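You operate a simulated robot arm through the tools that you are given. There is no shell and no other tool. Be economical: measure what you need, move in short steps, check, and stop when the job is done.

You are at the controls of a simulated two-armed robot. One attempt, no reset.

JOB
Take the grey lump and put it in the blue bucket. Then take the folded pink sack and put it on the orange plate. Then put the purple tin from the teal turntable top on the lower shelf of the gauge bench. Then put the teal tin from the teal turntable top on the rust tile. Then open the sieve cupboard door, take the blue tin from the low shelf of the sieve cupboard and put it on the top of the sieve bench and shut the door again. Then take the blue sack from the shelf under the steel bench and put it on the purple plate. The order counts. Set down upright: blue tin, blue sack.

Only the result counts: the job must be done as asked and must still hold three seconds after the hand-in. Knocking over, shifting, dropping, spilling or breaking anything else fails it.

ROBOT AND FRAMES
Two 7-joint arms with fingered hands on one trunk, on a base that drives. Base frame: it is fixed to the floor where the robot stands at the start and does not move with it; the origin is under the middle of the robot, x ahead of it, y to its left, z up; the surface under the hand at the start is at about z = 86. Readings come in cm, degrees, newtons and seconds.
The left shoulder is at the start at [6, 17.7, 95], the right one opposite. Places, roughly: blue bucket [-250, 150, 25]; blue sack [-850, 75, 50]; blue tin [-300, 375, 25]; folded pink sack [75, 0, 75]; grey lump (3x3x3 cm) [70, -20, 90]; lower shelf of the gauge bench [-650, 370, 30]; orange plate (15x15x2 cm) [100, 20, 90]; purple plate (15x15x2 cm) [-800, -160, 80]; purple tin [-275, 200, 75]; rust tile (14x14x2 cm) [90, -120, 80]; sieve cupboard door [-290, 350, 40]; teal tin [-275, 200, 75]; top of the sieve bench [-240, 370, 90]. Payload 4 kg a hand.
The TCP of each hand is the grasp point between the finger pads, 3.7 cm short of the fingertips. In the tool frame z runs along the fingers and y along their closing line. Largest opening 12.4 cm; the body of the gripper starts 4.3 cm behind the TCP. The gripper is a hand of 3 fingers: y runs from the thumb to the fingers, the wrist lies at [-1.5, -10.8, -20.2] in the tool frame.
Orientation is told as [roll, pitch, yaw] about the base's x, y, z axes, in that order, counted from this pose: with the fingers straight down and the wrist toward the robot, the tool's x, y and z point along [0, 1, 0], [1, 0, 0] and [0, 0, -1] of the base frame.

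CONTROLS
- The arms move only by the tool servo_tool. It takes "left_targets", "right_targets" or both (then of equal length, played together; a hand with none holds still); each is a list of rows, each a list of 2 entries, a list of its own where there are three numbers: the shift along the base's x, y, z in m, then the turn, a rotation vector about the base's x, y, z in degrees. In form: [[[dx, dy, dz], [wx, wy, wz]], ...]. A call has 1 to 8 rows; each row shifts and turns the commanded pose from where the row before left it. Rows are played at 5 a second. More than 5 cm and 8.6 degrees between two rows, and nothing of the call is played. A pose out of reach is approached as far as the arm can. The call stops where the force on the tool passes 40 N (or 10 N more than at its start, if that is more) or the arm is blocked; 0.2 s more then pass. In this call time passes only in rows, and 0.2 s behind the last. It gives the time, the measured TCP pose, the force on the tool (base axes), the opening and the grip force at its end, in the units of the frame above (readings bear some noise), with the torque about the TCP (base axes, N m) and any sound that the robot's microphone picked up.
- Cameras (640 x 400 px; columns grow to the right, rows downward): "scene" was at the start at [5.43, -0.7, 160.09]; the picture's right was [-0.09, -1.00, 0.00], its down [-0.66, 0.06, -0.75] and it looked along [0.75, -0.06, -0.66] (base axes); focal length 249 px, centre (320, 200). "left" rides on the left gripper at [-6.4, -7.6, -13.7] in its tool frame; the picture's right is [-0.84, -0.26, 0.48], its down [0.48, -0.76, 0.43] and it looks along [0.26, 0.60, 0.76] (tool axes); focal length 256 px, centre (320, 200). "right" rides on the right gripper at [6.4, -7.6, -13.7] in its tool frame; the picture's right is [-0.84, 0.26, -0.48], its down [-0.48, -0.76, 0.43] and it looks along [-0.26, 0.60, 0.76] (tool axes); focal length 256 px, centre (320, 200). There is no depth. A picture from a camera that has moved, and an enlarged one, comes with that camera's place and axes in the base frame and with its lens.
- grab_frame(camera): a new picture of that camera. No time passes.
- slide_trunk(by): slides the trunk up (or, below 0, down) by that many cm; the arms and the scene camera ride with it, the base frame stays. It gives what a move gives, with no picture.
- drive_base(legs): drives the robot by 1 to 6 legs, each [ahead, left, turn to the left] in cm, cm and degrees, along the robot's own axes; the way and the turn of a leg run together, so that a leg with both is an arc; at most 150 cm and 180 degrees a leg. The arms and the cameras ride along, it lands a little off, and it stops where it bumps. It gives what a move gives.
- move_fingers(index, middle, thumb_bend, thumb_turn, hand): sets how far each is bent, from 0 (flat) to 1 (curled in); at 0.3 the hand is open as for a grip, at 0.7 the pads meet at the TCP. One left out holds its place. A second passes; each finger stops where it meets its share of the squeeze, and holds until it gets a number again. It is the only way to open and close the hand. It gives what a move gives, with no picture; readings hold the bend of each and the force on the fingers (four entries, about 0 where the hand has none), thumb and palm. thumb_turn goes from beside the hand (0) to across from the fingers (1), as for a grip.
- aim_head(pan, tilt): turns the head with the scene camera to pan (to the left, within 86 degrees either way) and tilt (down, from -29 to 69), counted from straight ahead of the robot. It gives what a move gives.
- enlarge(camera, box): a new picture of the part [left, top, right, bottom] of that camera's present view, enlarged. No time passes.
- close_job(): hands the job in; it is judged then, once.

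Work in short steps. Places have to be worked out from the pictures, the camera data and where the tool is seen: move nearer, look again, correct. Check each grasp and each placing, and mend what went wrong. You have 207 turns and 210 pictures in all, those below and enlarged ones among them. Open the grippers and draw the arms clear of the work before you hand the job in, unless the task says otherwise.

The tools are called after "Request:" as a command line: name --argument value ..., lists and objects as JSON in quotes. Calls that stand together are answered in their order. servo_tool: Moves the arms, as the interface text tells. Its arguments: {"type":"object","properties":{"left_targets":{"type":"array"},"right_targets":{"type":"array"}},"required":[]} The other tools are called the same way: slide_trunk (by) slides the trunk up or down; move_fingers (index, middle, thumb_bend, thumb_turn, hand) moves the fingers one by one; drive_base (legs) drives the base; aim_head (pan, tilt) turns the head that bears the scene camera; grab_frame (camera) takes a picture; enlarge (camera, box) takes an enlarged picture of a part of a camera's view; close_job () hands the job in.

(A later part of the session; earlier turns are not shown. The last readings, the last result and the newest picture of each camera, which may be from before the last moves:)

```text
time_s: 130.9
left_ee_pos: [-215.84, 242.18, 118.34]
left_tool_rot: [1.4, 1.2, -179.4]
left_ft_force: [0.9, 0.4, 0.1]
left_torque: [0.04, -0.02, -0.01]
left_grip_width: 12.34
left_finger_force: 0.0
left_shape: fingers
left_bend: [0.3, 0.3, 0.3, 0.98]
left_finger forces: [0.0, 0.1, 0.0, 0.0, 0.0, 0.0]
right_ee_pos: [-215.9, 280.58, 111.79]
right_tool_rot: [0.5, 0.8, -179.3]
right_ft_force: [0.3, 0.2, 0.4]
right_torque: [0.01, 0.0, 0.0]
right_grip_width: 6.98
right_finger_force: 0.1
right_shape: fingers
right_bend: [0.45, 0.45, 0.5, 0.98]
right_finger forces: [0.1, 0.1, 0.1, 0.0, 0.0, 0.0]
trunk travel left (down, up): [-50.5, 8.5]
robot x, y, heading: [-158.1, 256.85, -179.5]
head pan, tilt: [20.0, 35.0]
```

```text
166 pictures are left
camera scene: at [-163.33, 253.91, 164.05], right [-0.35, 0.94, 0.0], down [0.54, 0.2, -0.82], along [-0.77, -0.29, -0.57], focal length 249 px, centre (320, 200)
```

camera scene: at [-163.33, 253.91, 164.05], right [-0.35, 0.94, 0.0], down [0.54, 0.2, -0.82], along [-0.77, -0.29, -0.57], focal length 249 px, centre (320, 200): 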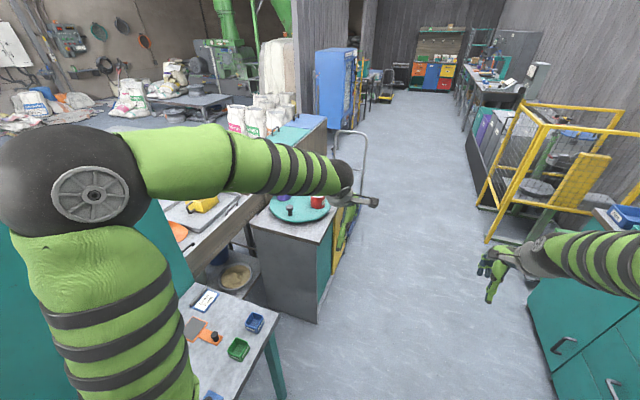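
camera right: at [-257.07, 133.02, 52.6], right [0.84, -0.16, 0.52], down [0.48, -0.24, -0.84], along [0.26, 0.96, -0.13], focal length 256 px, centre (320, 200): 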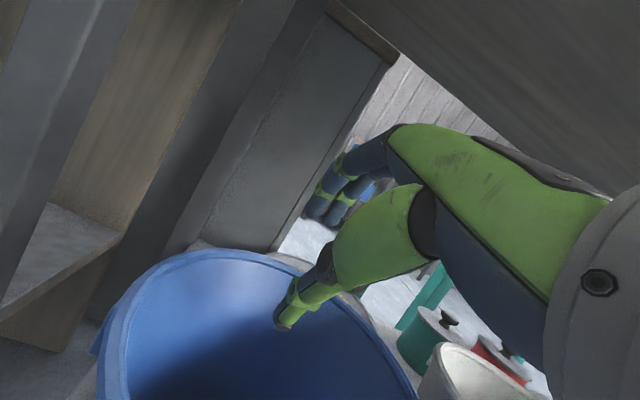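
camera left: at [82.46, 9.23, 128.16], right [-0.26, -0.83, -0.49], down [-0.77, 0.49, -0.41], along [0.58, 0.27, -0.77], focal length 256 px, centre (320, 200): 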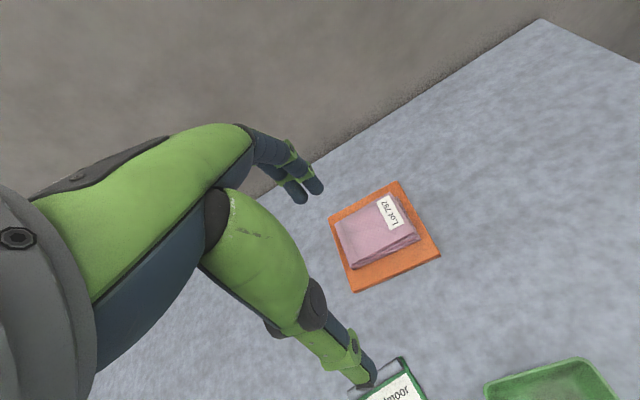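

I continue to x≈−268, shift to y≈290 and turn to face the turntable.

Request:
drive_base --legs '[[70, 0, 0], [40, -33, 0], [0, 0, 90]]'

Request:
aim_head --pan 0 --tilt 45

Request:
grab_frame --camera "scene"

Request:
grab_frame --camera "right"

Request:
grab_frame --camera "left"

```text
time_s: 141.2
left_ee_pos: [-253.21, 231.48, 118.42]
left_tool_rot: [1.5, 1.2, -89.6]
left_ft_force: [-0.2, -0.3, 0.3]
left_torque: [-0.03, 0.04, 0.01]
left_grip_width: 12.31
left_finger_force: 0.1
left_shape: fingers
left_bend: [0.3, 0.3, 0.3, 0.98]
left_finger forces: [0.0, 0.0, 0.0, 0.1, 0.0, 0.0]
right_ee_pos: [-291.58, 231.44, 111.73]
right_tool_rot: [0.5, 0.8, -89.4]
right_ft_force: [-0.5, 0.1, -1.4]
right_torque: [0.02, 0.0, 0.0]
right_grip_width: 7.0
right_finger_force: 0.0
right_shape: fingers
right_bend: [0.45, 0.45, 0.5, 0.98]
right_finger forces: [0.1, 0.0, 0.1, 0.0, 0.0, 0.1]
trunk travel left (down, up): [-50.5, 8.5]
robot x, y, heading: [-267.79, 289.01, -89.9]
head pan, tilt: [20.0, 35.0]
```

```text
time_s: 142.0
left_ee_pos: [-253.22, 231.43, 118.41]
left_tool_rot: [1.5, 1.3, -89.6]
left_ft_force: [-0.2, -0.1, -0.2]
left_torque: [-0.01, -0.02, 0.0]
left_grip_width: 12.31
left_finger_force: 0.2
left_shape: fingers
left_bend: [0.3, 0.3, 0.3, 0.98]
left_finger forces: [0.0, 0.0, 0.0, 0.0, 0.0, 0.0]
right_ee_pos: [-291.6, 231.34, 111.62]
right_tool_rot: [0.4, 0.8, -89.4]
right_ft_force: [0.2, 0.8, -0.6]
right_torque: [-0.04, -0.03, 0.0]
right_grip_width: 7.02
right_finger_force: 0.0
right_shape: fingers
right_bend: [0.45, 0.45, 0.5, 0.98]
right_finger forces: [0.0, 0.1, 0.1, 0.1, 0.0, 0.1]
trunk travel left (down, up): [-50.5, 8.5]
robot x, y, heading: [-267.72, 288.8, -89.7]
head pan, tilt: [0.0, 45.0]
```

```text
165 pictures are left
camera scene: at [-267.68, 283.98, 162.58], right [-1.0, -0.01, 0.0], down [0.0, 0.71, -0.71], along [0.0, -0.71, -0.71], focal length 249 px, centre (320, 200)
```

scene: 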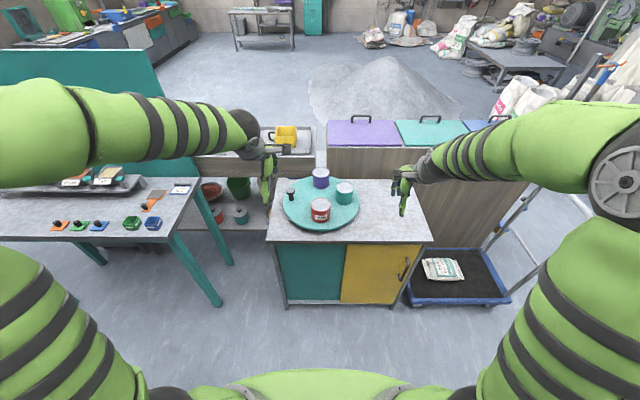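

```text
164 pictures are left
camera right: at [-285.39, 238.68, 125.54], right [-0.84, -0.27, 0.47], down [-0.49, 0.76, -0.43], along [-0.24, -0.59, -0.77], focal length 256 px, centre (320, 200)
```

right: 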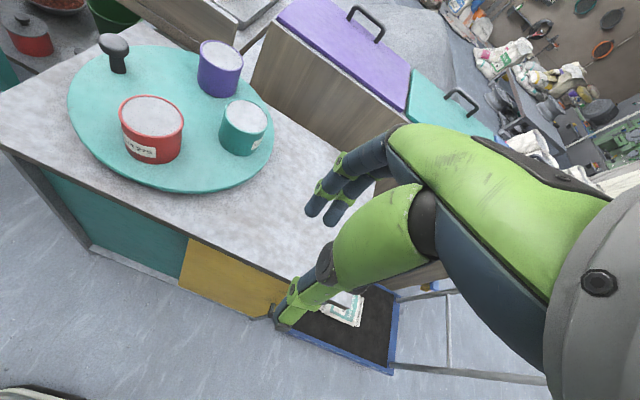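

```text
163 pictures are left
camera left: at [-260.06, 238.61, 132.12], right [-0.83, 0.26, -0.5], down [0.49, 0.77, -0.41], along [0.28, -0.58, -0.77], focal length 256 px, centre (320, 200)
```

left: 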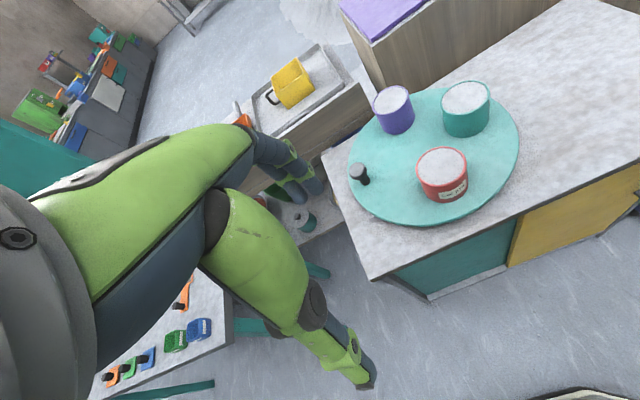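

Triangulation puts the tin tops at z≈91.4: purple [-267.9, 194.5], teal [-278, 205], red [-268, 214.6]. I drive 14 cm closer, open the right hand and bring it above the purple tin.

Request:
drive_base --legs '[[14, 0, 0]]'

Request:
move_fingers --hand "right" --index 0.3 --middle 0.3 --thumb_bend 0.3

Request:
servo_tool --right_targets '[[[0.04, -0.02, 0], [0, 0, 0]], [[0.04, -0.02, 0], [0, 0, 0]], [[0.04, -0.03, 0], [0, 0, 0]], [[0.04, -0.03, 0], [0, 0, 0]], [[0.04, -0.03, 0], [0, 0, 0]], [[0.037, -0.04, 0], [0, 0, 0]], [[0, -0.04, 0], [0, 0, 0]]]'

Request:
grab_frame --camera "right"

```text
time_s: 143.4
left_ee_pos: [-253.02, 217.15, 118.24]
left_tool_rot: [1.6, 1.2, -89.6]
left_ft_force: [0.8, 0.0, 0.4]
left_torque: [0.02, 0.04, 0.04]
left_grip_width: 12.33
left_finger_force: 0.0
left_shape: fingers
left_bend: [0.3, 0.3, 0.3, 0.98]
left_finger forces: [0.1, 0.0, 0.1, 0.0, 0.0, 0.1]
right_ee_pos: [-291.48, 217.01, 111.62]
right_tool_rot: [0.6, 0.9, -89.4]
right_ft_force: [0.8, -0.8, 0.1]
right_torque: [0.02, -0.01, 0.0]
right_grip_width: 7.02
right_finger_force: 0.0
right_shape: fingers
right_bend: [0.45, 0.45, 0.5, 0.98]
right_finger forces: [0.0, 0.0, 0.0, 0.0, 0.0, 0.0]
trunk travel left (down, up): [-50.5, 8.5]
robot x, y, heading: [-267.45, 274.87, -89.7]
head pan, tilt: [0.0, 45.0]
```

```text
time_s: 144.4
left_ee_pos: [-253.28, 217.28, 118.28]
left_tool_rot: [1.5, 1.2, -89.6]
left_ft_force: [-0.5, 0.4, 0.4]
left_torque: [0.03, -0.01, 0.0]
left_grip_width: 12.33
left_finger_force: 0.0
left_shape: fingers
left_bend: [0.3, 0.3, 0.3, 0.98]
left_finger forces: [0.0, 0.0, 0.0, 0.0, 0.0, 0.1]
right_ee_pos: [-291.59, 217.26, 111.71]
right_tool_rot: [0.5, 0.8, -89.4]
right_ft_force: [0.7, 0.4, 0.0]
right_torque: [-0.01, 0.0, 0.02]
right_grip_width: 12.34
right_finger_force: 0.1
right_shape: fingers
right_bend: [0.3, 0.3, 0.3, 0.98]
right_finger forces: [0.1, 0.0, 0.1, 0.0, 0.0, 0.0]
trunk travel left (down, up): [-50.5, 8.5]
robot x, y, heading: [-267.87, 275.11, -89.6]
head pan, tilt: [0.0, 45.0]
```

```text
refused: row 6 steps farther than a row can; nothing moved
```

```text
162 pictures are left
camera right: at [-285.33, 224.53, 125.54], right [-0.84, -0.27, 0.47], down [-0.49, 0.76, -0.43], along [-0.24, -0.59, -0.77], focal length 256 px, centre (320, 200)
```

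right: 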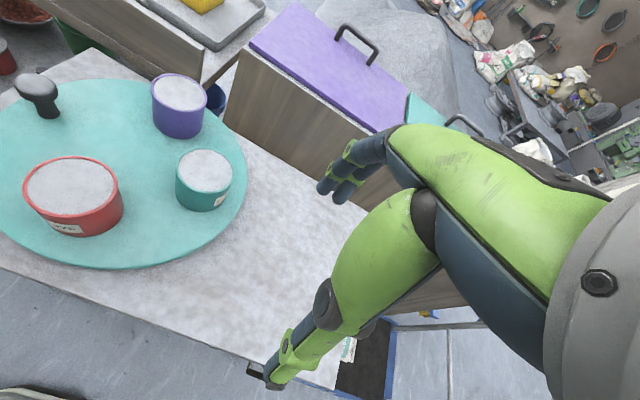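

I resend with shorter steps, moving the left hand aside too.

Request:
servo_tool --right_targets '[[[0.034, -0.03, 0], [0, 0, 0]], [[0.034, -0.03, 0], [0, 0, 0]], [[0.034, -0.03, 0], [0, 0, 0]], [[0.034, -0.03, 0], [0, 0, 0]], [[0.034, -0.03, 0], [0, 0, 0]], [[0.034, -0.04, 0], [0, 0, 0]], [[0.031, -0.038, 0], [0, 0, 0]]]' --left_targets '[[[0.03, 0, 0.01], [0, 0, 0]], [[0.03, 0, 0.01], [0, 0, 0]], [[0.03, 0, 0.01], [0, 0, 0]], [[0.03, 0, 0], [0, 0, 0]], [[0, 0, 0], [0, 0, 0]], [[0, 0, 0], [0, 0, 0]], [[0, 0, 0], [0, 0, 0]]]'

Request:
grab_frame --camera "right"

```text
refused: row 6 steps farther than a row can; nothing moved
```

```text
161 pictures are left
camera right: at [-285.33, 224.53, 125.54], right [-0.84, -0.27, 0.47], down [-0.49, 0.76, -0.43], along [-0.24, -0.59, -0.77], focal length 256 px, centre (320, 200)
```

right: 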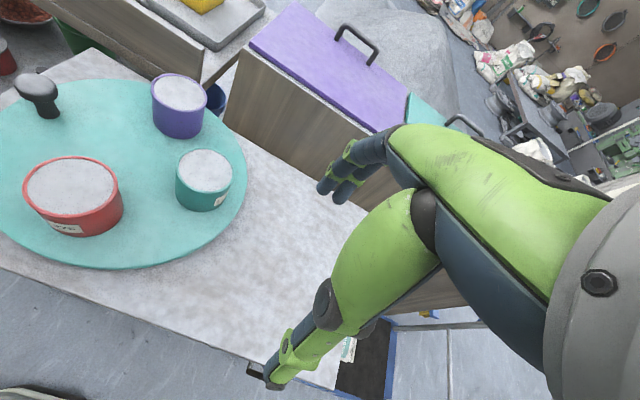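

Steps kept under 5 cm now.

Request:
servo_tool --right_targets '[[[0.0335, -0.0325, 0], [0, 0, 0]], [[0.0335, -0.0325, 0], [0, 0, 0]], [[0.0335, -0.0325, 0], [0, 0, 0]], [[0.0335, -0.0325, 0], [0, 0, 0]], [[0.0335, -0.0325, 0], [0, 0, 0]], [[0.0335, -0.0325, 0], [0, 0, 0]], [[0.0335, -0.0325, 0], [0, 0, 0]]]' --left_targets '[[[0.03, 0, 0.01], [0, 0, 0]], [[0.03, 0, 0.01], [0, 0, 0]], [[0.03, 0, 0.01], [0, 0, 0]], [[0.03, 0, 0], [0, 0, 0]], [[0, 0, 0], [0, 0, 0]], [[0, 0, 0], [0, 0, 0]], [[0, 0, 0], [0, 0, 0]]]'

Request:
grab_frame --camera "right"

```text
time_s: 146.0
left_ee_pos: [-241.11, 217.18, 121.24]
left_tool_rot: [1.5, 1.2, -89.6]
left_ft_force: [0.2, 0.2, 0.7]
left_torque: [0.02, 0.0, 0.0]
left_grip_width: 12.34
left_finger_force: 0.1
left_shape: fingers
left_bend: [0.3, 0.3, 0.3, 0.98]
left_finger forces: [0.0, 0.0, 0.0, 0.0, 0.0, 0.1]
right_ee_pos: [-267.95, 194.41, 111.57]
right_tool_rot: [0.6, 0.9, -89.4]
right_ft_force: [0.9, 0.3, 0.1]
right_torque: [-0.03, -0.01, -0.02]
right_grip_width: 12.33
right_finger_force: 0.1
right_shape: fingers
right_bend: [0.3, 0.3, 0.3, 0.98]
right_finger forces: [0.0, 0.0, 0.0, 0.0, 0.0, 0.0]
trunk travel left (down, up): [-50.5, 8.5]
robot x, y, heading: [-267.78, 274.97, -89.9]
head pan, tilt: [0.0, 45.0]
```

```text
160 pictures are left
camera right: at [-261.74, 201.69, 125.45], right [-0.84, -0.27, 0.47], down [-0.49, 0.76, -0.43], along [-0.24, -0.59, -0.77], focal length 256 px, centre (320, 200)
```

right: 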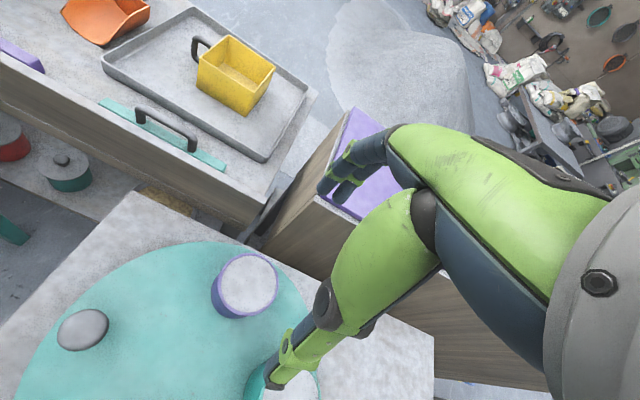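

Purple is at about [-267.6, 193.5]. I narrow the far fingers slightly (bench backboard behind) and descend.

Request:
move_fingers --hand "right" --index 0.36 --middle 0.36

Request:
servo_tool --right_targets '[[[0.003, -0.006, -0.03], [0, 0, 0]], [[0, 0, -0.04], [0, 0, 0]], [[0, 0, -0.04], [0, 0, 0]], [[0, 0, -0.04], [0, 0, 0]], [[0, 0, -0.03], [0, 0, 0]]]'

Request:
grab_frame --camera "right"

Request:
enlarge --camera "scene" --box '[260, 120, 420, 260]'

```text
time_s: 147.0
left_ee_pos: [-241.23, 217.2, 121.47]
left_tool_rot: [1.5, 1.2, -89.5]
left_ft_force: [-0.7, 1.0, 1.3]
left_torque: [0.01, -0.01, -0.03]
left_grip_width: 12.33
left_finger_force: 0.0
left_shape: fingers
left_bend: [0.3, 0.3, 0.3, 0.98]
left_finger forces: [0.0, 0.0, 0.0, 0.0, 0.0, 0.0]
right_ee_pos: [-267.93, 194.51, 111.62]
right_tool_rot: [0.6, 0.7, -89.3]
right_ft_force: [-0.2, 0.5, 0.3]
right_torque: [0.0, 0.01, -0.01]
right_grip_width: 11.49
right_finger_force: 0.1
right_shape: fingers
right_bend: [0.36, 0.36, 0.3, 0.98]
right_finger forces: [0.1, 0.1, 0.0, 0.0, 0.0, 0.0]
trunk travel left (down, up): [-50.5, 8.5]
robot x, y, heading: [-267.66, 275.35, -89.7]
head pan, tilt: [0.0, 45.0]
```

```text
time_s: 148.2
left_ee_pos: [-241.08, 217.14, 121.36]
left_tool_rot: [1.5, 1.4, -89.6]
left_ft_force: [-0.6, -0.3, -0.4]
left_torque: [-0.03, 0.02, 0.02]
left_grip_width: 12.33
left_finger_force: 0.1
left_shape: fingers
left_bend: [0.3, 0.3, 0.3, 0.98]
left_finger forces: [0.0, 0.0, 0.1, 0.0, 0.1, 0.1]
right_ee_pos: [-267.9, 193.84, 93.74]
right_tool_rot: [0.5, 0.9, -89.4]
right_ft_force: [-1.0, -0.2, -0.7]
right_torque: [-0.02, 0.02, 0.01]
right_grip_width: 11.42
right_finger_force: 0.1
right_shape: fingers
right_bend: [0.36, 0.36, 0.3, 0.98]
right_finger forces: [0.0, 0.1, 0.0, 0.0, 0.0, 0.1]
trunk travel left (down, up): [-50.5, 8.5]
robot x, y, heading: [-267.68, 275.39, -89.6]
head pan, tilt: [0.0, 45.0]
```

```text
159 pictures are left
camera right: at [-261.57, 201.14, 107.43], right [-0.84, -0.27, 0.47], down [-0.49, 0.76, -0.43], along [-0.24, -0.59, -0.77], focal length 256 px, centre (320, 200)
```

right: 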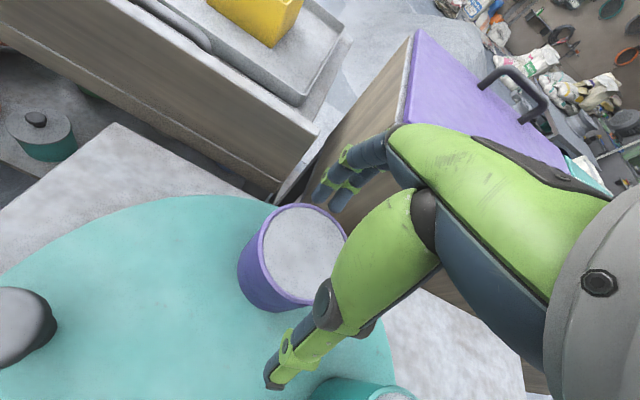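

```text
2.86 times, centred on (340, 190) of scene
camera zoom: at [-267.62, 269.77, 162.58], right [-1.0, 0.0, 0.0], down [0.0, 0.71, -0.71], along [0.0, -0.71, -0.71], focal length 710 px, centre (263, 229)
```

zoom: 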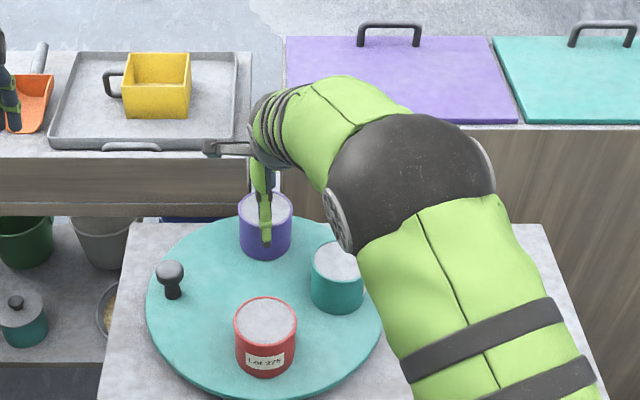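

The tin is about 8 cm wide, top near z≈90, turntable near 83.5. I adjust slightly and lower to TCP z≈88.

Request:
servo_tool --right_targets '[[[0.004, -0.006, -0.02], [0, 0, 0]], [[0, 0, -0.02], [0, 0, 0]], [[0, 0, -0.015], [0, 0, 0]]]'

Request:
grab_frame --camera "right"

```text
time_s: 149.0
left_ee_pos: [-241.08, 217.17, 121.38]
left_tool_rot: [1.5, 1.2, -89.5]
left_ft_force: [0.1, -0.5, -0.7]
left_torque: [-0.02, -0.02, 0.0]
left_grip_width: 12.32
left_finger_force: 0.0
left_shape: fingers
left_bend: [0.3, 0.3, 0.3, 0.98]
left_finger forces: [0.0, 0.1, 0.0, 0.1, 0.0, 0.0]
right_ee_pos: [-267.44, 193.24, 88.11]
right_tool_rot: [0.5, 0.8, -89.4]
right_ft_force: [-0.2, 0.7, 0.1]
right_torque: [0.0, 0.02, -0.02]
right_grip_width: 11.45
right_finger_force: 0.0
right_shape: fingers
right_bend: [0.36, 0.36, 0.3, 0.98]
right_finger forces: [0.0, 0.1, 0.0, 0.0, 0.0, 0.0]
trunk travel left (down, up): [-50.5, 8.5]
robot x, y, heading: [-267.91, 275.13, -89.7]
head pan, tilt: [0.0, 45.0]
```

```text
157 pictures are left
camera right: at [-261.17, 200.56, 101.99], right [-0.84, -0.27, 0.47], down [-0.49, 0.76, -0.43], along [-0.24, -0.59, -0.77], focal length 256 px, centre (320, 200)
```

right: 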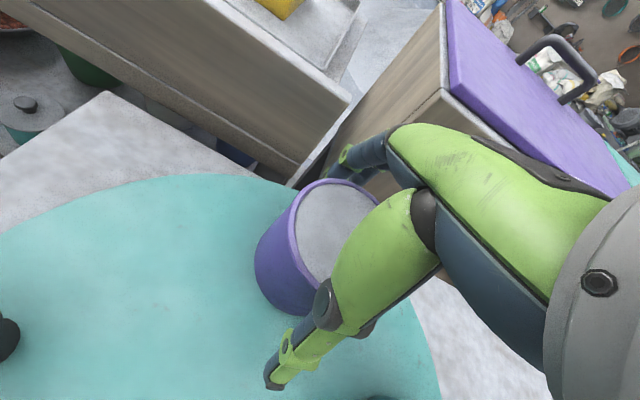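

I lower 1 cm more, then close.

Request:
servo_tool --right_targets '[[[0, 0, -0.01], [0, 0, 0]]]'

Request:
move_fingers --hand "right" --index 0.6 --middle 0.6 --thumb_bend 0.6

Request:
grab_frame --camera "right"

```text
time_s: 149.4
left_ee_pos: [-241.16, 217.04, 121.4]
left_tool_rot: [1.5, 1.3, -89.6]
left_ft_force: [0.5, 0.3, -0.1]
left_torque: [0.02, -0.01, -0.02]
left_grip_width: 12.33
left_finger_force: 0.0
left_shape: fingers
left_bend: [0.3, 0.3, 0.3, 0.98]
left_finger forces: [0.0, 0.0, 0.0, 0.0, 0.1, 0.0]
right_ee_pos: [-267.49, 193.33, 87.2]
right_tool_rot: [0.5, 0.9, -89.3]
right_ft_force: [0.2, 0.3, 0.0]
right_torque: [0.01, 0.03, 0.01]
right_grip_width: 11.46
right_finger_force: 0.1
right_shape: fingers
right_bend: [0.36, 0.36, 0.3, 0.98]
right_finger forces: [0.0, 0.1, 0.0, 0.1, 0.0, 0.1]
trunk travel left (down, up): [-50.5, 8.5]
robot x, y, heading: [-267.99, 275.04, -89.8]
head pan, tilt: [0.0, 45.0]
```

```text
time_s: 150.4
left_ee_pos: [-241.16, 217.52, 121.54]
left_tool_rot: [1.5, 1.2, -89.6]
left_ft_force: [0.3, -0.8, 0.8]
left_torque: [-0.02, -0.03, -0.01]
left_grip_width: 12.33
left_finger_force: 0.0
left_shape: fingers
left_bend: [0.3, 0.3, 0.3, 0.98]
left_finger forces: [0.1, 0.0, 0.1, 0.0, 0.0, 0.0]
right_ee_pos: [-267.36, 193.27, 87.43]
right_tool_rot: [0.5, 0.6, -89.3]
right_ft_force: [1.1, 4.7, 21.9]
right_torque: [-0.93, -0.06, 0.0]
right_grip_width: 9.72
right_finger_force: 33.2
right_shape: fingers
right_bend: [0.43, 0.44, 0.43, 0.97]
right_finger forces: [14.6, 12.4, 0.1, 0.0, 38.9, 0.0]
trunk travel left (down, up): [-50.5, 8.5]
robot x, y, heading: [-267.68, 274.82, -89.4]
head pan, tilt: [0.0, 45.0]
```

```text
156 pictures are left
camera right: at [-261.13, 200.73, 101.33], right [-0.84, -0.27, 0.47], down [-0.49, 0.76, -0.43], along [-0.24, -0.59, -0.77], focal length 256 px, centre (320, 200)
```

right: 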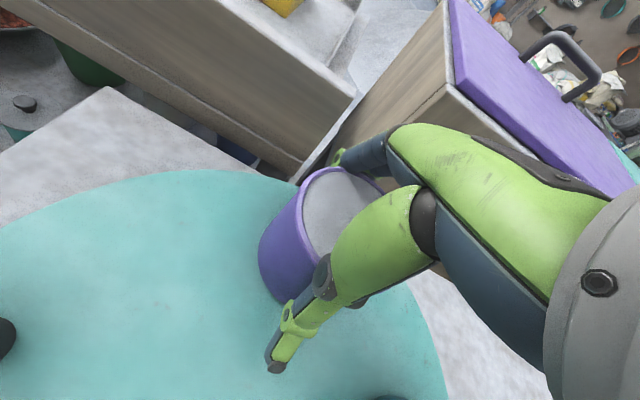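

Firmly gripped. I lift.

Request:
servo_tool --right_targets '[[[0, 0, 0.02], [0, 0, 0]], [[0, 0, 0.03], [0, 0, 0]], [[0, 0, 0.04], [0, 0, 0]], [[0, 0, 0.05], [0, 0, 0]], [[0, 0, 0.05], [0, 0, 0]], [[0, 0.04, 0.02], [0, 0, 0]]]'

Request:
grab_frame --camera "right"

Request:
grab_frame --camera "scene"

```text
time_s: 151.8
left_ee_pos: [-241.09, 217.32, 121.38]
left_tool_rot: [1.5, 1.2, -89.5]
left_ft_force: [-0.4, 0.0, -0.1]
left_torque: [-0.02, -0.01, 0.02]
left_grip_width: 12.33
left_finger_force: 0.1
left_shape: fingers
left_bend: [0.3, 0.3, 0.3, 0.98]
left_finger forces: [0.1, 0.0, 0.0, 0.0, 0.0, 0.0]
right_ee_pos: [-267.28, 197.35, 108.26]
right_tool_rot: [0.4, 0.9, -89.4]
right_ft_force: [-0.1, 0.9, -3.7]
right_torque: [0.04, 0.01, 0.03]
right_grip_width: 8.53
right_finger_force: 20.4
right_shape: fingers
right_bend: [0.45, 0.46, 0.47, 0.97]
right_finger forces: [11.8, 8.8, 0.0, 0.0, 21.3, 0.0]
trunk travel left (down, up): [-50.5, 8.5]
robot x, y, heading: [-267.81, 274.96, -89.6]
head pan, tilt: [0.0, 45.0]
```

```text
155 pictures are left
camera right: at [-261.06, 204.64, 122.13], right [-0.84, -0.27, 0.47], down [-0.49, 0.76, -0.43], along [-0.24, -0.59, -0.77], focal length 256 px, centre (320, 200)
```

right: 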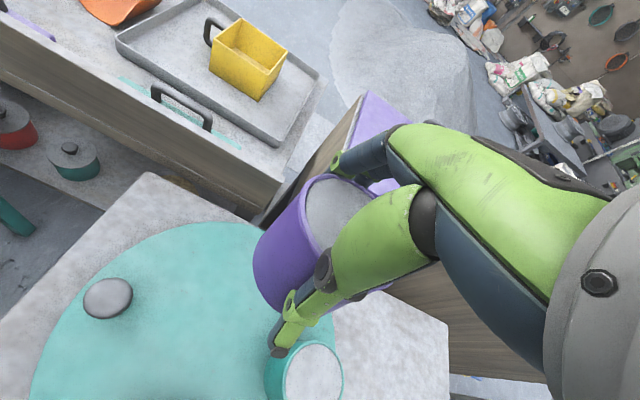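

```text
154 pictures are left
camera scene: at [-267.6, 269.98, 162.58], right [-1.0, 0.0, 0.0], down [0.0, 0.71, -0.71], along [0.0, -0.71, -0.71], focal length 249 px, centre (320, 200)
```

scene: 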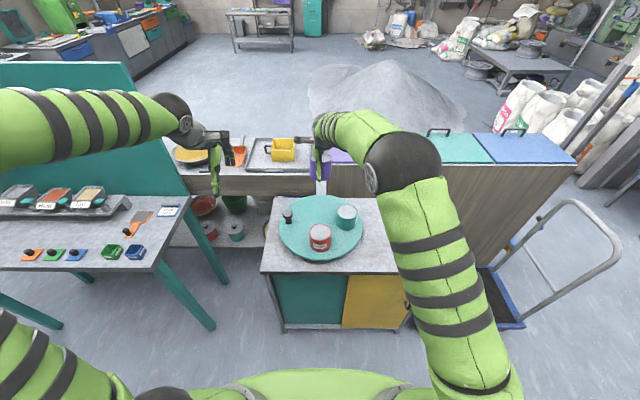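

The purple tin is held upright. I pull the hand in, back off, and turn toward −x to head for the gauge bench.

Request:
servo_tool --right_targets '[[[-0.03, 0.035, 0.01], [0, 0, 0]], [[-0.03, 0.035, 0.01], [0, 0, 0]], [[-0.03, 0.035, 0.01], [0, 0, 0]], [[-0.03, 0.035, 0.01], [0, 0, 0]], [[-0.03, 0.03, 0.01], [0, 0, 0]]]'

Request:
drive_base --legs '[[-17, 0, 0], [0, 0, -90]]'

Request:
aim_head --pan -10 --tilt 22

Request:
grab_frame --camera "scene"

```text
time_s: 153.0
left_ee_pos: [-241.16, 217.29, 121.48]
left_tool_rot: [1.5, 1.2, -89.6]
left_ft_force: [0.2, 1.1, 0.1]
left_torque: [-0.02, 0.0, 0.0]
left_grip_width: 12.31
left_finger_force: 0.0
left_shape: fingers
left_bend: [0.3, 0.3, 0.3, 0.98]
left_finger forces: [0.1, 0.0, 0.0, 0.1, 0.0, 0.0]
right_ee_pos: [-282.39, 214.46, 113.12]
right_tool_rot: [0.6, 0.8, -89.5]
right_ft_force: [-0.9, -0.1, -3.0]
right_torque: [0.01, -0.02, -0.01]
right_grip_width: 8.53
right_finger_force: 20.4
right_shape: fingers
right_bend: [0.45, 0.46, 0.47, 0.97]
right_finger forces: [11.6, 8.5, 0.0, 0.0, 21.2, 0.1]
trunk travel left (down, up): [-50.5, 8.5]
robot x, y, heading: [-267.37, 274.9, -89.3]
head pan, tilt: [0.0, 45.0]
```

```text
time_s: 158.2
left_ee_pos: [-325.41, 265.18, 121.46]
left_tool_rot: [1.6, 1.2, -179.4]
left_ft_force: [-0.7, 0.4, 0.2]
left_torque: [0.01, 0.01, -0.03]
left_grip_width: 12.35
left_finger_force: 0.2
left_shape: fingers
left_bend: [0.3, 0.3, 0.3, 0.98]
left_finger forces: [0.1, 0.0, 0.0, 0.0, 0.0, 0.1]
right_ee_pos: [-328.59, 306.41, 113.2]
right_tool_rot: [0.4, 0.8, -179.2]
right_ft_force: [0.5, -0.1, -4.6]
right_torque: [0.01, -0.03, -0.01]
right_grip_width: 8.48
right_finger_force: 18.8
right_shape: fingers
right_bend: [0.46, 0.47, 0.47, 0.97]
right_finger forces: [10.8, 8.1, 0.1, 0.1, 19.7, 0.0]
trunk travel left (down, up): [-50.5, 8.5]
robot x, y, heading: [-267.97, 292.21, -179.5]
head pan, tilt: [0.0, 45.0]
```

```text
time_s: 159.1
left_ee_pos: [-325.3, 265.17, 121.32]
left_tool_rot: [1.5, 1.3, -179.4]
left_ft_force: [-0.1, 0.2, 0.2]
left_torque: [-0.02, -0.02, -0.01]
left_grip_width: 12.32
left_finger_force: 0.0
left_shape: fingers
left_bend: [0.3, 0.3, 0.3, 0.98]
left_finger forces: [0.0, 0.0, 0.1, 0.0, 0.1, 0.0]
right_ee_pos: [-328.42, 306.37, 113.15]
right_tool_rot: [0.5, 0.9, -179.1]
right_ft_force: [0.4, 0.4, -3.4]
right_torque: [-0.02, -0.02, -0.01]
right_grip_width: 8.46
right_finger_force: 19.5
right_shape: fingers
right_bend: [0.46, 0.47, 0.47, 0.97]
right_finger forces: [10.8, 8.2, 0.0, 0.0, 19.7, 0.0]
trunk travel left (down, up): [-50.5, 8.5]
robot x, y, heading: [-268.07, 291.94, -179.5]
head pan, tilt: [-10.0, 22.0]
```

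```text
153 pictures are left
camera scene: at [-273.92, 293.54, 166.11], right [0.17, 0.99, 0.0], down [0.37, -0.06, -0.93], along [-0.91, 0.15, -0.38], focal length 249 px, centre (320, 200)
```

scene: 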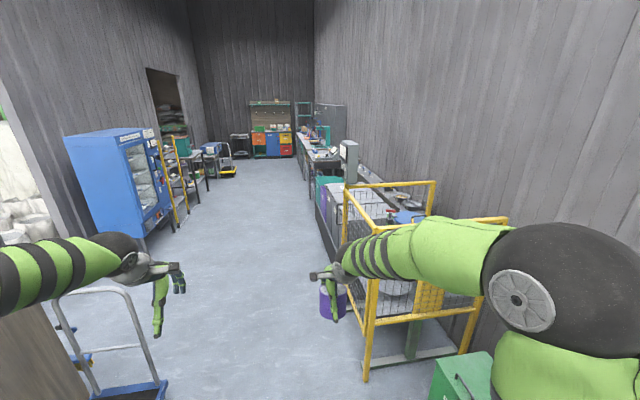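

The way ahead along y≈290 is clear of cage and trolley. I drive forward and look at the gauge bench.

Request:
drive_base --legs '[[150, 0, 0], [120, 0, 0]]'

Request:
aim_head --pan -35 --tilt 30

Request:
grab_frame --camera "scene"

```text
time_s: 172.2
left_ee_pos: [-594.02, 258.64, 121.32]
left_tool_rot: [1.4, 1.2, -178.1]
left_ft_force: [-0.2, 1.2, 0.7]
left_torque: [-0.02, -0.03, 0.0]
left_grip_width: 12.33
left_finger_force: 0.0
left_shape: fingers
left_bend: [0.3, 0.3, 0.3, 0.98]
left_finger forces: [0.0, 0.1, 0.0, 0.0, 0.0, 0.0]
right_ee_pos: [-597.95, 299.59, 113.09]
right_tool_rot: [0.4, 0.9, -178.0]
right_ft_force: [-1.2, -0.1, -4.0]
right_torque: [-0.02, -0.04, 0.01]
right_grip_width: 8.45
right_finger_force: 19.5
right_shape: fingers
right_bend: [0.46, 0.47, 0.47, 0.97]
right_finger forces: [10.7, 8.1, 0.1, 0.1, 19.9, 0.0]
trunk travel left (down, up): [-50.5, 8.5]
robot x, y, heading: [-536.88, 286.69, -178.4]
head pan, tilt: [-10.0, 22.0]
```

```text
time_s: 173.1
left_ee_pos: [-593.93, 258.56, 121.3]
left_tool_rot: [1.6, 1.4, -178.1]
left_ft_force: [0.5, 0.3, -0.3]
left_torque: [0.03, -0.01, 0.0]
left_grip_width: 12.33
left_finger_force: 0.0
left_shape: fingers
left_bend: [0.3, 0.3, 0.3, 0.98]
left_finger forces: [0.0, 0.0, 0.0, 0.0, 0.0, 0.0]
right_ee_pos: [-598.04, 299.68, 113.11]
right_tool_rot: [0.5, 1.0, -178.0]
right_ft_force: [0.1, 0.2, -3.6]
right_torque: [-0.03, -0.01, -0.02]
right_grip_width: 8.44
right_finger_force: 19.5
right_shape: fingers
right_bend: [0.46, 0.47, 0.47, 0.97]
right_finger forces: [10.8, 8.2, 0.0, 0.0, 19.9, 0.0]
trunk travel left (down, up): [-50.5, 8.5]
robot x, y, heading: [-536.77, 286.69, -178.2]
head pan, tilt: [-35.0, 30.0]
```

```text
152 pictures are left
camera scene: at [-541.52, 291.67, 164.83], right [0.55, 0.84, 0.0], down [0.42, -0.27, -0.87], along [-0.72, 0.48, -0.5], focal length 249 px, centre (320, 200)
```

scene: 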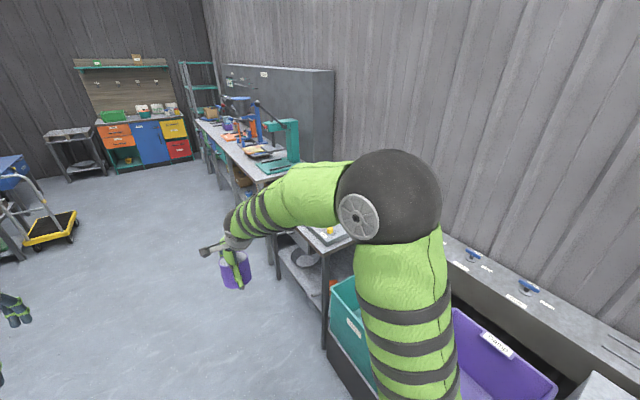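

The near bench (legs at x≈−618 and −685, front y≈346) is the gauge bench. I move in front of it, a bit further away, and turn to face it.

Request:
drive_base --legs '[[110, 32, 0], [0, 0, -91]]'

Request:
aim_head --pan 0 --tilt 38

Request:
grab_frame --camera "scene"

```text
time_s: 182.8
left_ee_pos: [-674.12, 309.22, 121.27]
left_tool_rot: [1.5, 1.3, 91.2]
left_ft_force: [0.3, 0.0, 0.8]
left_torque: [0.0, 0.01, 0.0]
left_grip_width: 12.32
left_finger_force: 0.0
left_shape: fingers
left_bend: [0.3, 0.3, 0.3, 0.98]
left_finger forces: [0.0, 0.1, 0.0, 0.0, 0.0, 0.1]
right_ee_pos: [-632.9, 312.84, 113.06]
right_tool_rot: [0.5, 0.9, 91.3]
right_ft_force: [0.4, -0.4, -3.6]
right_torque: [-0.03, 0.01, 0.0]
right_grip_width: 8.38
right_finger_force: 18.5
right_shape: fingers
right_bend: [0.46, 0.47, 0.47, 0.97]
right_finger forces: [10.1, 8.0, 0.1, 0.0, 18.7, 0.0]
trunk travel left (down, up): [-50.5, 8.5]
robot x, y, heading: [-646.7, 251.72, 91.0]
head pan, tilt: [-35.0, 30.0]
```

```text
time_s: 183.8
left_ee_pos: [-674.01, 309.28, 121.35]
left_tool_rot: [1.6, 1.3, 91.2]
left_ft_force: [0.1, 0.4, 0.4]
left_torque: [-0.01, -0.02, -0.03]
left_grip_width: 12.38
left_finger_force: 0.0
left_shape: fingers
left_bend: [0.3, 0.3, 0.3, 0.98]
left_finger forces: [0.0, 0.0, 0.0, 0.0, 0.1, 0.0]
right_ee_pos: [-632.91, 312.95, 113.16]
right_tool_rot: [0.4, 0.9, 91.4]
right_ft_force: [-0.8, 0.3, -3.1]
right_torque: [-0.02, -0.01, 0.02]
right_grip_width: 8.4
right_finger_force: 18.6
right_shape: fingers
right_bend: [0.46, 0.47, 0.47, 0.97]
right_finger forces: [10.2, 7.9, 0.1, 0.1, 18.7, 0.1]
trunk travel left (down, up): [-50.5, 8.5]
robot x, y, heading: [-646.45, 251.75, 91.2]
head pan, tilt: [0.0, 38.0]
```

```text
151 pictures are left
camera scene: at [-646.73, 257.61, 163.6], right [1.0, 0.02, 0.0], down [0.01, -0.62, -0.79], along [-0.01, 0.79, -0.62], focal length 249 px, centre (320, 200)
```

scene: 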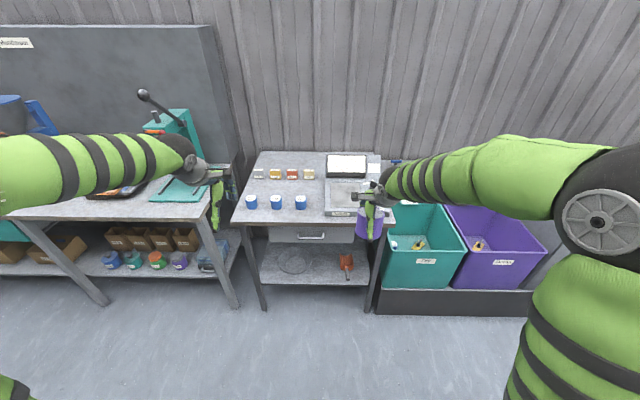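

I zoom onto the lower shelf.

Request:
enlarge --camera "scene" --box '[220, 180, 400, 320]'

```text
2.86 times, centred on (310, 250) of scene
camera zoom: at [-646.73, 257.61, 163.6], right [1.0, 0.02, 0.0], down [0.01, -0.62, -0.79], along [-0.01, 0.79, -0.62], focal length 710 px, centre (349, 57)
```

zoom: 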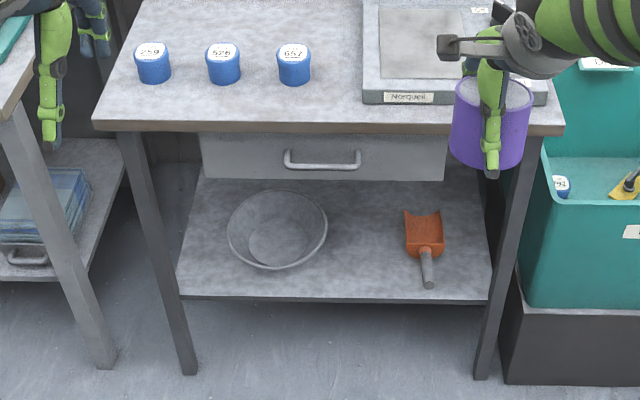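

The free spot on the shelf is about [-643.5, 353.5, 30] between bowl and scoop; the drawer bottom is near z≈68. I lower the trunk here, clear of the bench.

Request:
slide_trunk --by -40

Request:
slide_trunk --by -9

Request:
servo_tool --right_targets '[[[-0.01, 0, -0.04], [0, 0, 0]], [[-0.015, 0, -0.04], [0, 0, 0]], [[-0.015, 0, -0.04], [0, 0, 0]], [[-0.015, 0, -0.04], [0, 0, 0]], [[0, 0, -0.03], [0, 0, 0]]]'

Request:
drive_base --legs '[[18, 5, 0]]'

Request:
grab_frame --camera "right"

Request:
grab_frame --camera "scene"

```text
time_s: 187.6
left_ee_pos: [-674.06, 309.25, 81.45]
left_tool_rot: [1.4, 1.2, 91.2]
left_ft_force: [1.3, 0.1, 0.1]
left_torque: [-0.01, -0.03, -0.01]
left_grip_width: 12.31
left_finger_force: 0.0
left_shape: fingers
left_bend: [0.3, 0.3, 0.3, 0.98]
left_finger forces: [0.0, 0.0, 0.1, 0.0, 0.1, 0.0]
right_ee_pos: [-632.89, 312.88, 73.07]
right_tool_rot: [0.5, 1.0, 91.4]
right_ft_force: [-0.1, 0.7, -3.0]
right_torque: [-0.02, 0.02, 0.02]
right_grip_width: 8.35
right_finger_force: 18.9
right_shape: fingers
right_bend: [0.46, 0.47, 0.47, 0.97]
right_finger forces: [10.2, 7.9, 0.0, 0.0, 18.9, 0.1]
trunk travel left (down, up): [-10.5, 48.5]
robot x, y, heading: [-646.65, 252.03, 91.0]
head pan, tilt: [0.0, 38.0]
```

```text
time_s: 188.8
left_ee_pos: [-674.06, 309.24, 72.39]
left_tool_rot: [1.5, 1.2, 91.1]
left_ft_force: [0.2, 0.1, -0.1]
left_torque: [-0.01, 0.02, -0.02]
left_grip_width: 12.31
left_finger_force: 0.1
left_shape: fingers
left_bend: [0.3, 0.3, 0.3, 0.98]
left_finger forces: [0.0, 0.0, 0.1, 0.1, 0.1, 0.0]
right_ee_pos: [-632.93, 312.87, 64.02]
right_tool_rot: [0.4, 0.8, 91.4]
right_ft_force: [-0.3, 0.2, -3.1]
right_torque: [-0.01, -0.01, 0.01]
right_grip_width: 8.37
right_finger_force: 18.9
right_shape: fingers
right_bend: [0.46, 0.47, 0.47, 0.97]
right_finger forces: [10.3, 8.1, 0.1, 0.0, 19.0, 0.1]
trunk travel left (down, up): [-1.5, 57.5]
robot x, y, heading: [-646.96, 251.85, 91.1]
head pan, tilt: [0.0, 38.0]
```

```text
time_s: 190.1
left_ee_pos: [-674.14, 309.13, 72.41]
left_tool_rot: [1.5, 1.2, 91.2]
left_ft_force: [-0.7, 0.1, 0.0]
left_torque: [0.0, -0.01, 0.01]
left_grip_width: 12.35
left_finger_force: 0.1
left_shape: fingers
left_bend: [0.3, 0.3, 0.3, 0.98]
left_finger forces: [0.0, 0.0, 0.0, 0.0, 0.1, 0.0]
right_ee_pos: [-638.44, 312.82, 45.03]
right_tool_rot: [0.6, 0.7, 91.3]
right_ft_force: [0.4, -0.3, -3.2]
right_torque: [-0.05, -0.01, 0.0]
right_grip_width: 8.36
right_finger_force: 18.4
right_shape: fingers
right_bend: [0.46, 0.47, 0.47, 0.97]
right_finger forces: [10.2, 8.0, 0.0, 0.0, 19.3, 0.1]
trunk travel left (down, up): [-1.5, 57.5]
robot x, y, heading: [-646.47, 252.0, 91.1]
head pan, tilt: [0.0, 38.0]
```

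```text
time_s: 191.6
left_ee_pos: [-679.36, 327.13, 72.47]
left_tool_rot: [1.5, 1.3, 91.2]
left_ft_force: [-0.6, -0.2, 0.3]
left_torque: [-0.01, 0.02, -0.01]
left_grip_width: 12.33
left_finger_force: 0.0
left_shape: fingers
left_bend: [0.3, 0.3, 0.3, 0.98]
left_finger forces: [0.0, 0.0, 0.0, 0.1, 0.1, 0.1]
right_ee_pos: [-643.88, 330.78, 45.07]
right_tool_rot: [0.5, 0.9, 91.4]
right_ft_force: [-0.4, 0.0, -3.3]
right_torque: [-0.02, 0.01, 0.01]
right_grip_width: 8.35
right_finger_force: 18.9
right_shape: fingers
right_bend: [0.46, 0.47, 0.47, 0.97]
right_finger forces: [10.2, 7.9, 0.0, 0.1, 19.4, 0.1]
trunk travel left (down, up): [-1.5, 57.5]
robot x, y, heading: [-652.11, 270.15, 91.0]
head pan, tilt: [0.0, 38.0]
```

```text
149 pictures are left
camera right: at [-649.79, 323.05, 58.97], right [0.84, 0.28, 0.47], down [0.5, -0.75, -0.43], along [0.23, 0.59, -0.77], focal length 256 px, centre (320, 200)
```

right: 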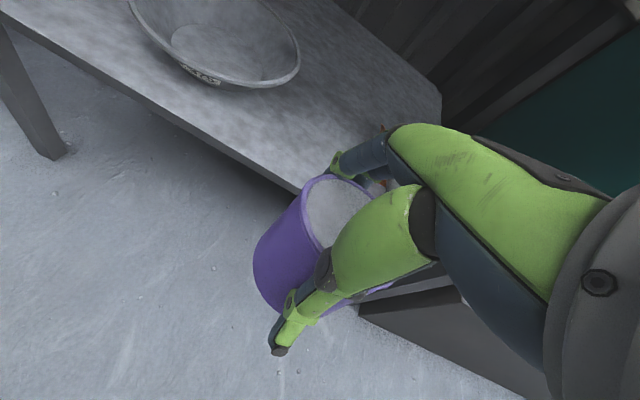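

```text
148 pictures are left
camera scene: at [-652.07, 275.47, 114.6], right [1.0, 0.02, 0.0], down [0.01, -0.62, -0.79], along [-0.01, 0.79, -0.62], focal length 249 px, centre (320, 200)
```

scene: 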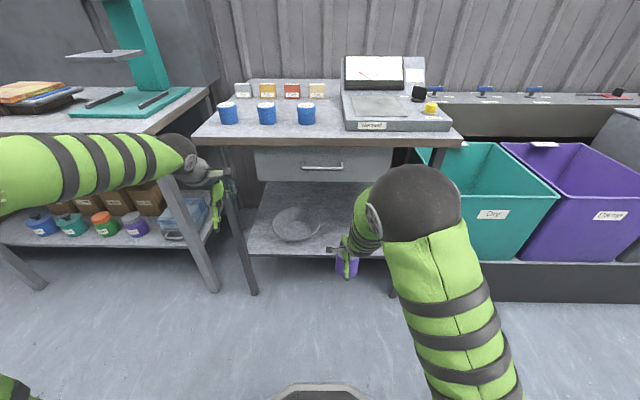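

The shelf edge is at y≈344, z=30 as expected. I reach in over the free spot at z=43.

Request:
servo_tool --right_targets '[[[0, 0.045, 0], [0, 0, 0]], [[0, 0.045, 0], [0, 0, 0]], [[0.002, 0.045, -0.01], [0, 0, 0]], [[0.002, 0.045, -0.01], [0, 0, 0]], [[0, 0.045, 0], [0, 0, 0]]]'

Request:
grab_frame --camera "right"

Request:
grab_frame --camera "scene"

```text
time_s: 192.8
left_ee_pos: [-679.28, 327.07, 72.35]
left_tool_rot: [1.5, 1.2, 91.2]
left_ft_force: [0.0, 0.3, 0.7]
left_torque: [0.03, 0.01, -0.02]
left_grip_width: 12.33
left_finger_force: 0.0
left_shape: fingers
left_bend: [0.3, 0.3, 0.3, 0.98]
left_finger forces: [0.0, 0.0, 0.1, 0.0, 0.0, 0.1]
right_ee_pos: [-643.31, 353.1, 42.9]
right_tool_rot: [0.5, 1.0, 91.4]
right_ft_force: [-0.6, 0.5, -2.9]
right_torque: [-0.05, -0.01, -0.03]
right_grip_width: 8.34
right_finger_force: 18.6
right_shape: fingers
right_bend: [0.46, 0.47, 0.47, 0.97]
right_finger forces: [10.3, 7.9, 0.0, 0.1, 19.2, 0.0]
trunk travel left (down, up): [-1.5, 57.5]
robot x, y, heading: [-651.81, 269.82, 91.2]
head pan, tilt: [0.0, 38.0]
```

```text
147 pictures are left
camera right: at [-649.33, 345.47, 56.77], right [0.83, 0.28, 0.47], down [0.5, -0.76, -0.43], along [0.23, 0.59, -0.77], focal length 256 px, centre (320, 200)
```

right: 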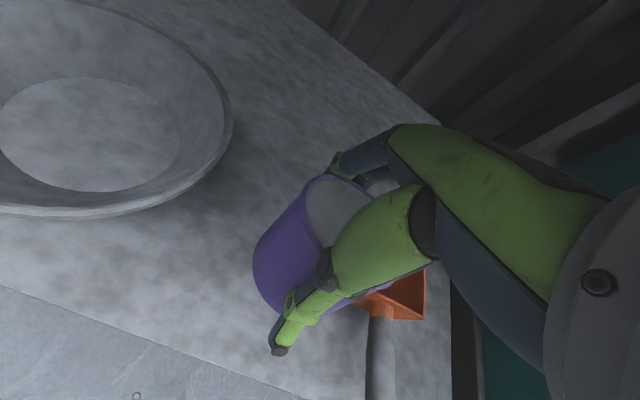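

```text
146 pictures are left
camera scene: at [-652.07, 275.48, 114.6], right [1.0, 0.02, 0.0], down [0.01, -0.62, -0.79], along [-0.01, 0.79, -0.62], focal length 249 px, centre (320, 200)
```

scene: 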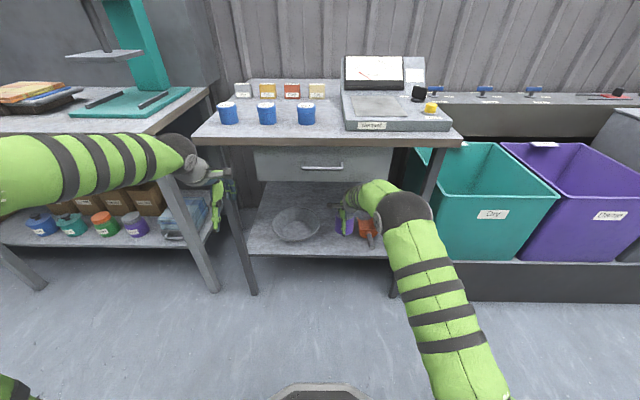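

Both neighbours are clear. I lower toward the shelf.

Request:
servo_tool --right_targets '[[[0, 0, -0.03], [0, 0, 0]], [[0, 0, -0.03], [0, 0, 0]], [[0, 0, -0.015], [0, 0, 0]], [[0, 0, -0.006], [0, 0, 0]]]'

Request:
grab_frame --camera "right"

```text
time_s: 193.9
left_ee_pos: [-679.19, 327.02, 72.32]
left_tool_rot: [1.5, 1.2, 91.2]
left_ft_force: [-0.4, -0.7, 0.7]
left_torque: [-0.01, -0.01, 0.0]
left_grip_width: 12.32
left_finger_force: 0.1
left_shape: fingers
left_bend: [0.3, 0.3, 0.3, 0.98]
left_finger forces: [0.0, 0.1, 0.1, 0.0, 0.0, 0.0]
right_ee_pos: [-643.51, 353.63, 36.09]
right_tool_rot: [0.8, -0.1, 91.5]
right_ft_force: [0.6, -3.1, 17.1]
right_torque: [0.64, -0.07, -0.01]
right_grip_width: 8.53
right_finger_force: 24.6
right_shape: fingers
right_bend: [0.46, 0.46, 0.46, 0.97]
right_finger forces: [10.2, 9.1, 0.0, 0.0, 29.7, 0.0]
trunk travel left (down, up): [-1.5, 57.5]
robot x, y, heading: [-651.85, 269.73, 90.9]
head pan, tilt: [0.0, 38.0]
stopped in row 4 (right hand): the force on the tool passed its limit at 41 N (the readings are from after the stop); the commanded pose is now the measured one
```

```text
145 pictures are left
camera right: at [-649.52, 345.79, 49.83], right [0.84, 0.28, 0.47], down [0.5, -0.75, -0.44], along [0.23, 0.61, -0.76], focal length 256 px, centre (320, 200)
```

right: 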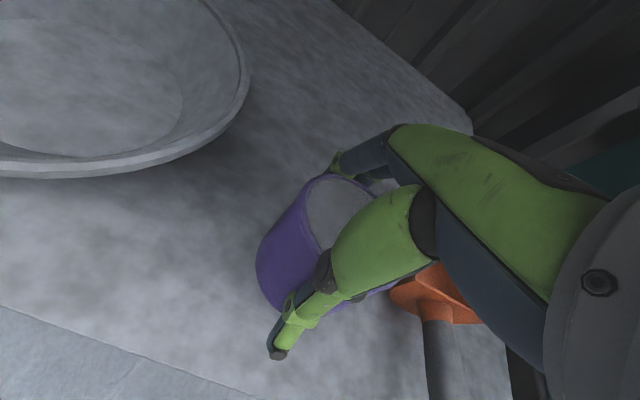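

Contact with the shelf. I ease up slightly and open the hand.

Request:
servo_tool --right_targets '[[[0, -0.001, 0.003], [0, 0, 0]]]'

Request:
move_fingers --hand "right" --index 0.36 --middle 0.36 --thumb_bend 0.36

Request:
grab_frame --camera "right"

```text
time_s: 194.3
left_ee_pos: [-679.31, 327.01, 72.47]
left_tool_rot: [1.5, 1.2, 91.2]
left_ft_force: [-0.2, 0.5, 0.1]
left_torque: [0.0, 0.03, 0.03]
left_grip_width: 12.33
left_finger_force: 0.0
left_shape: fingers
left_bend: [0.3, 0.3, 0.3, 0.98]
left_finger forces: [0.1, 0.1, 0.0, 0.0, 0.0, 0.1]
right_ee_pos: [-643.66, 353.51, 36.0]
right_tool_rot: [0.7, 0.1, 91.5]
right_ft_force: [-1.7, 5.2, 11.4]
right_torque: [0.85, -0.03, 0.05]
right_grip_width: 8.48
right_finger_force: 22.1
right_shape: fingers
right_bend: [0.45, 0.45, 0.47, 0.97]
right_finger forces: [12.5, 10.0, 0.0, 0.0, 21.2, 0.0]
trunk travel left (down, up): [-1.5, 57.5]
robot x, y, heading: [-652.41, 269.71, 91.0]
head pan, tilt: [0.0, 38.0]
```

```text
time_s: 195.3
left_ee_pos: [-679.4, 327.07, 72.45]
left_tool_rot: [1.5, 1.2, 91.1]
left_ft_force: [-0.1, 0.2, 0.0]
left_torque: [0.02, 0.0, 0.03]
left_grip_width: 12.34
left_finger_force: 0.1
left_shape: fingers
left_bend: [0.3, 0.3, 0.3, 0.98]
left_finger forces: [0.0, 0.1, 0.0, 0.0, 0.0, 0.0]
right_ee_pos: [-643.63, 353.37, 35.88]
right_tool_rot: [0.7, 0.2, 91.4]
right_ft_force: [-0.4, -0.1, 0.0]
right_torque: [-0.02, 0.02, 0.02]
right_grip_width: 10.54
right_finger_force: 0.1
right_shape: fingers
right_bend: [0.36, 0.36, 0.36, 0.97]
right_finger forces: [0.0, 0.0, 0.0, 0.0, 0.0, 0.1]
trunk travel left (down, up): [-1.5, 57.5]
robot x, y, heading: [-651.79, 270.18, 90.9]
head pan, tilt: [0.0, 38.0]
```

```text
144 pictures are left
camera right: at [-649.46, 345.62, 49.72], right [0.84, 0.28, 0.47], down [0.5, -0.75, -0.44], along [0.23, 0.6, -0.77], focal length 256 px, centre (320, 200)
```

right: 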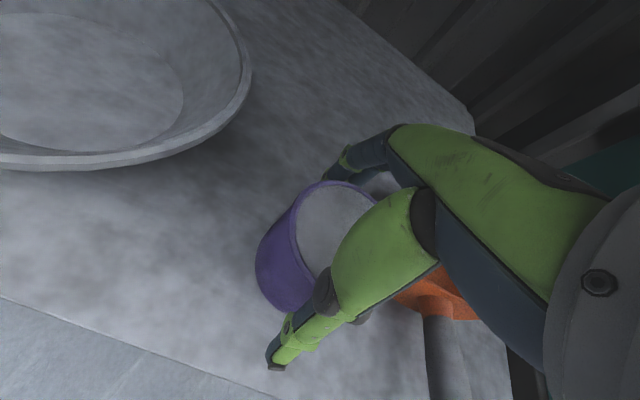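

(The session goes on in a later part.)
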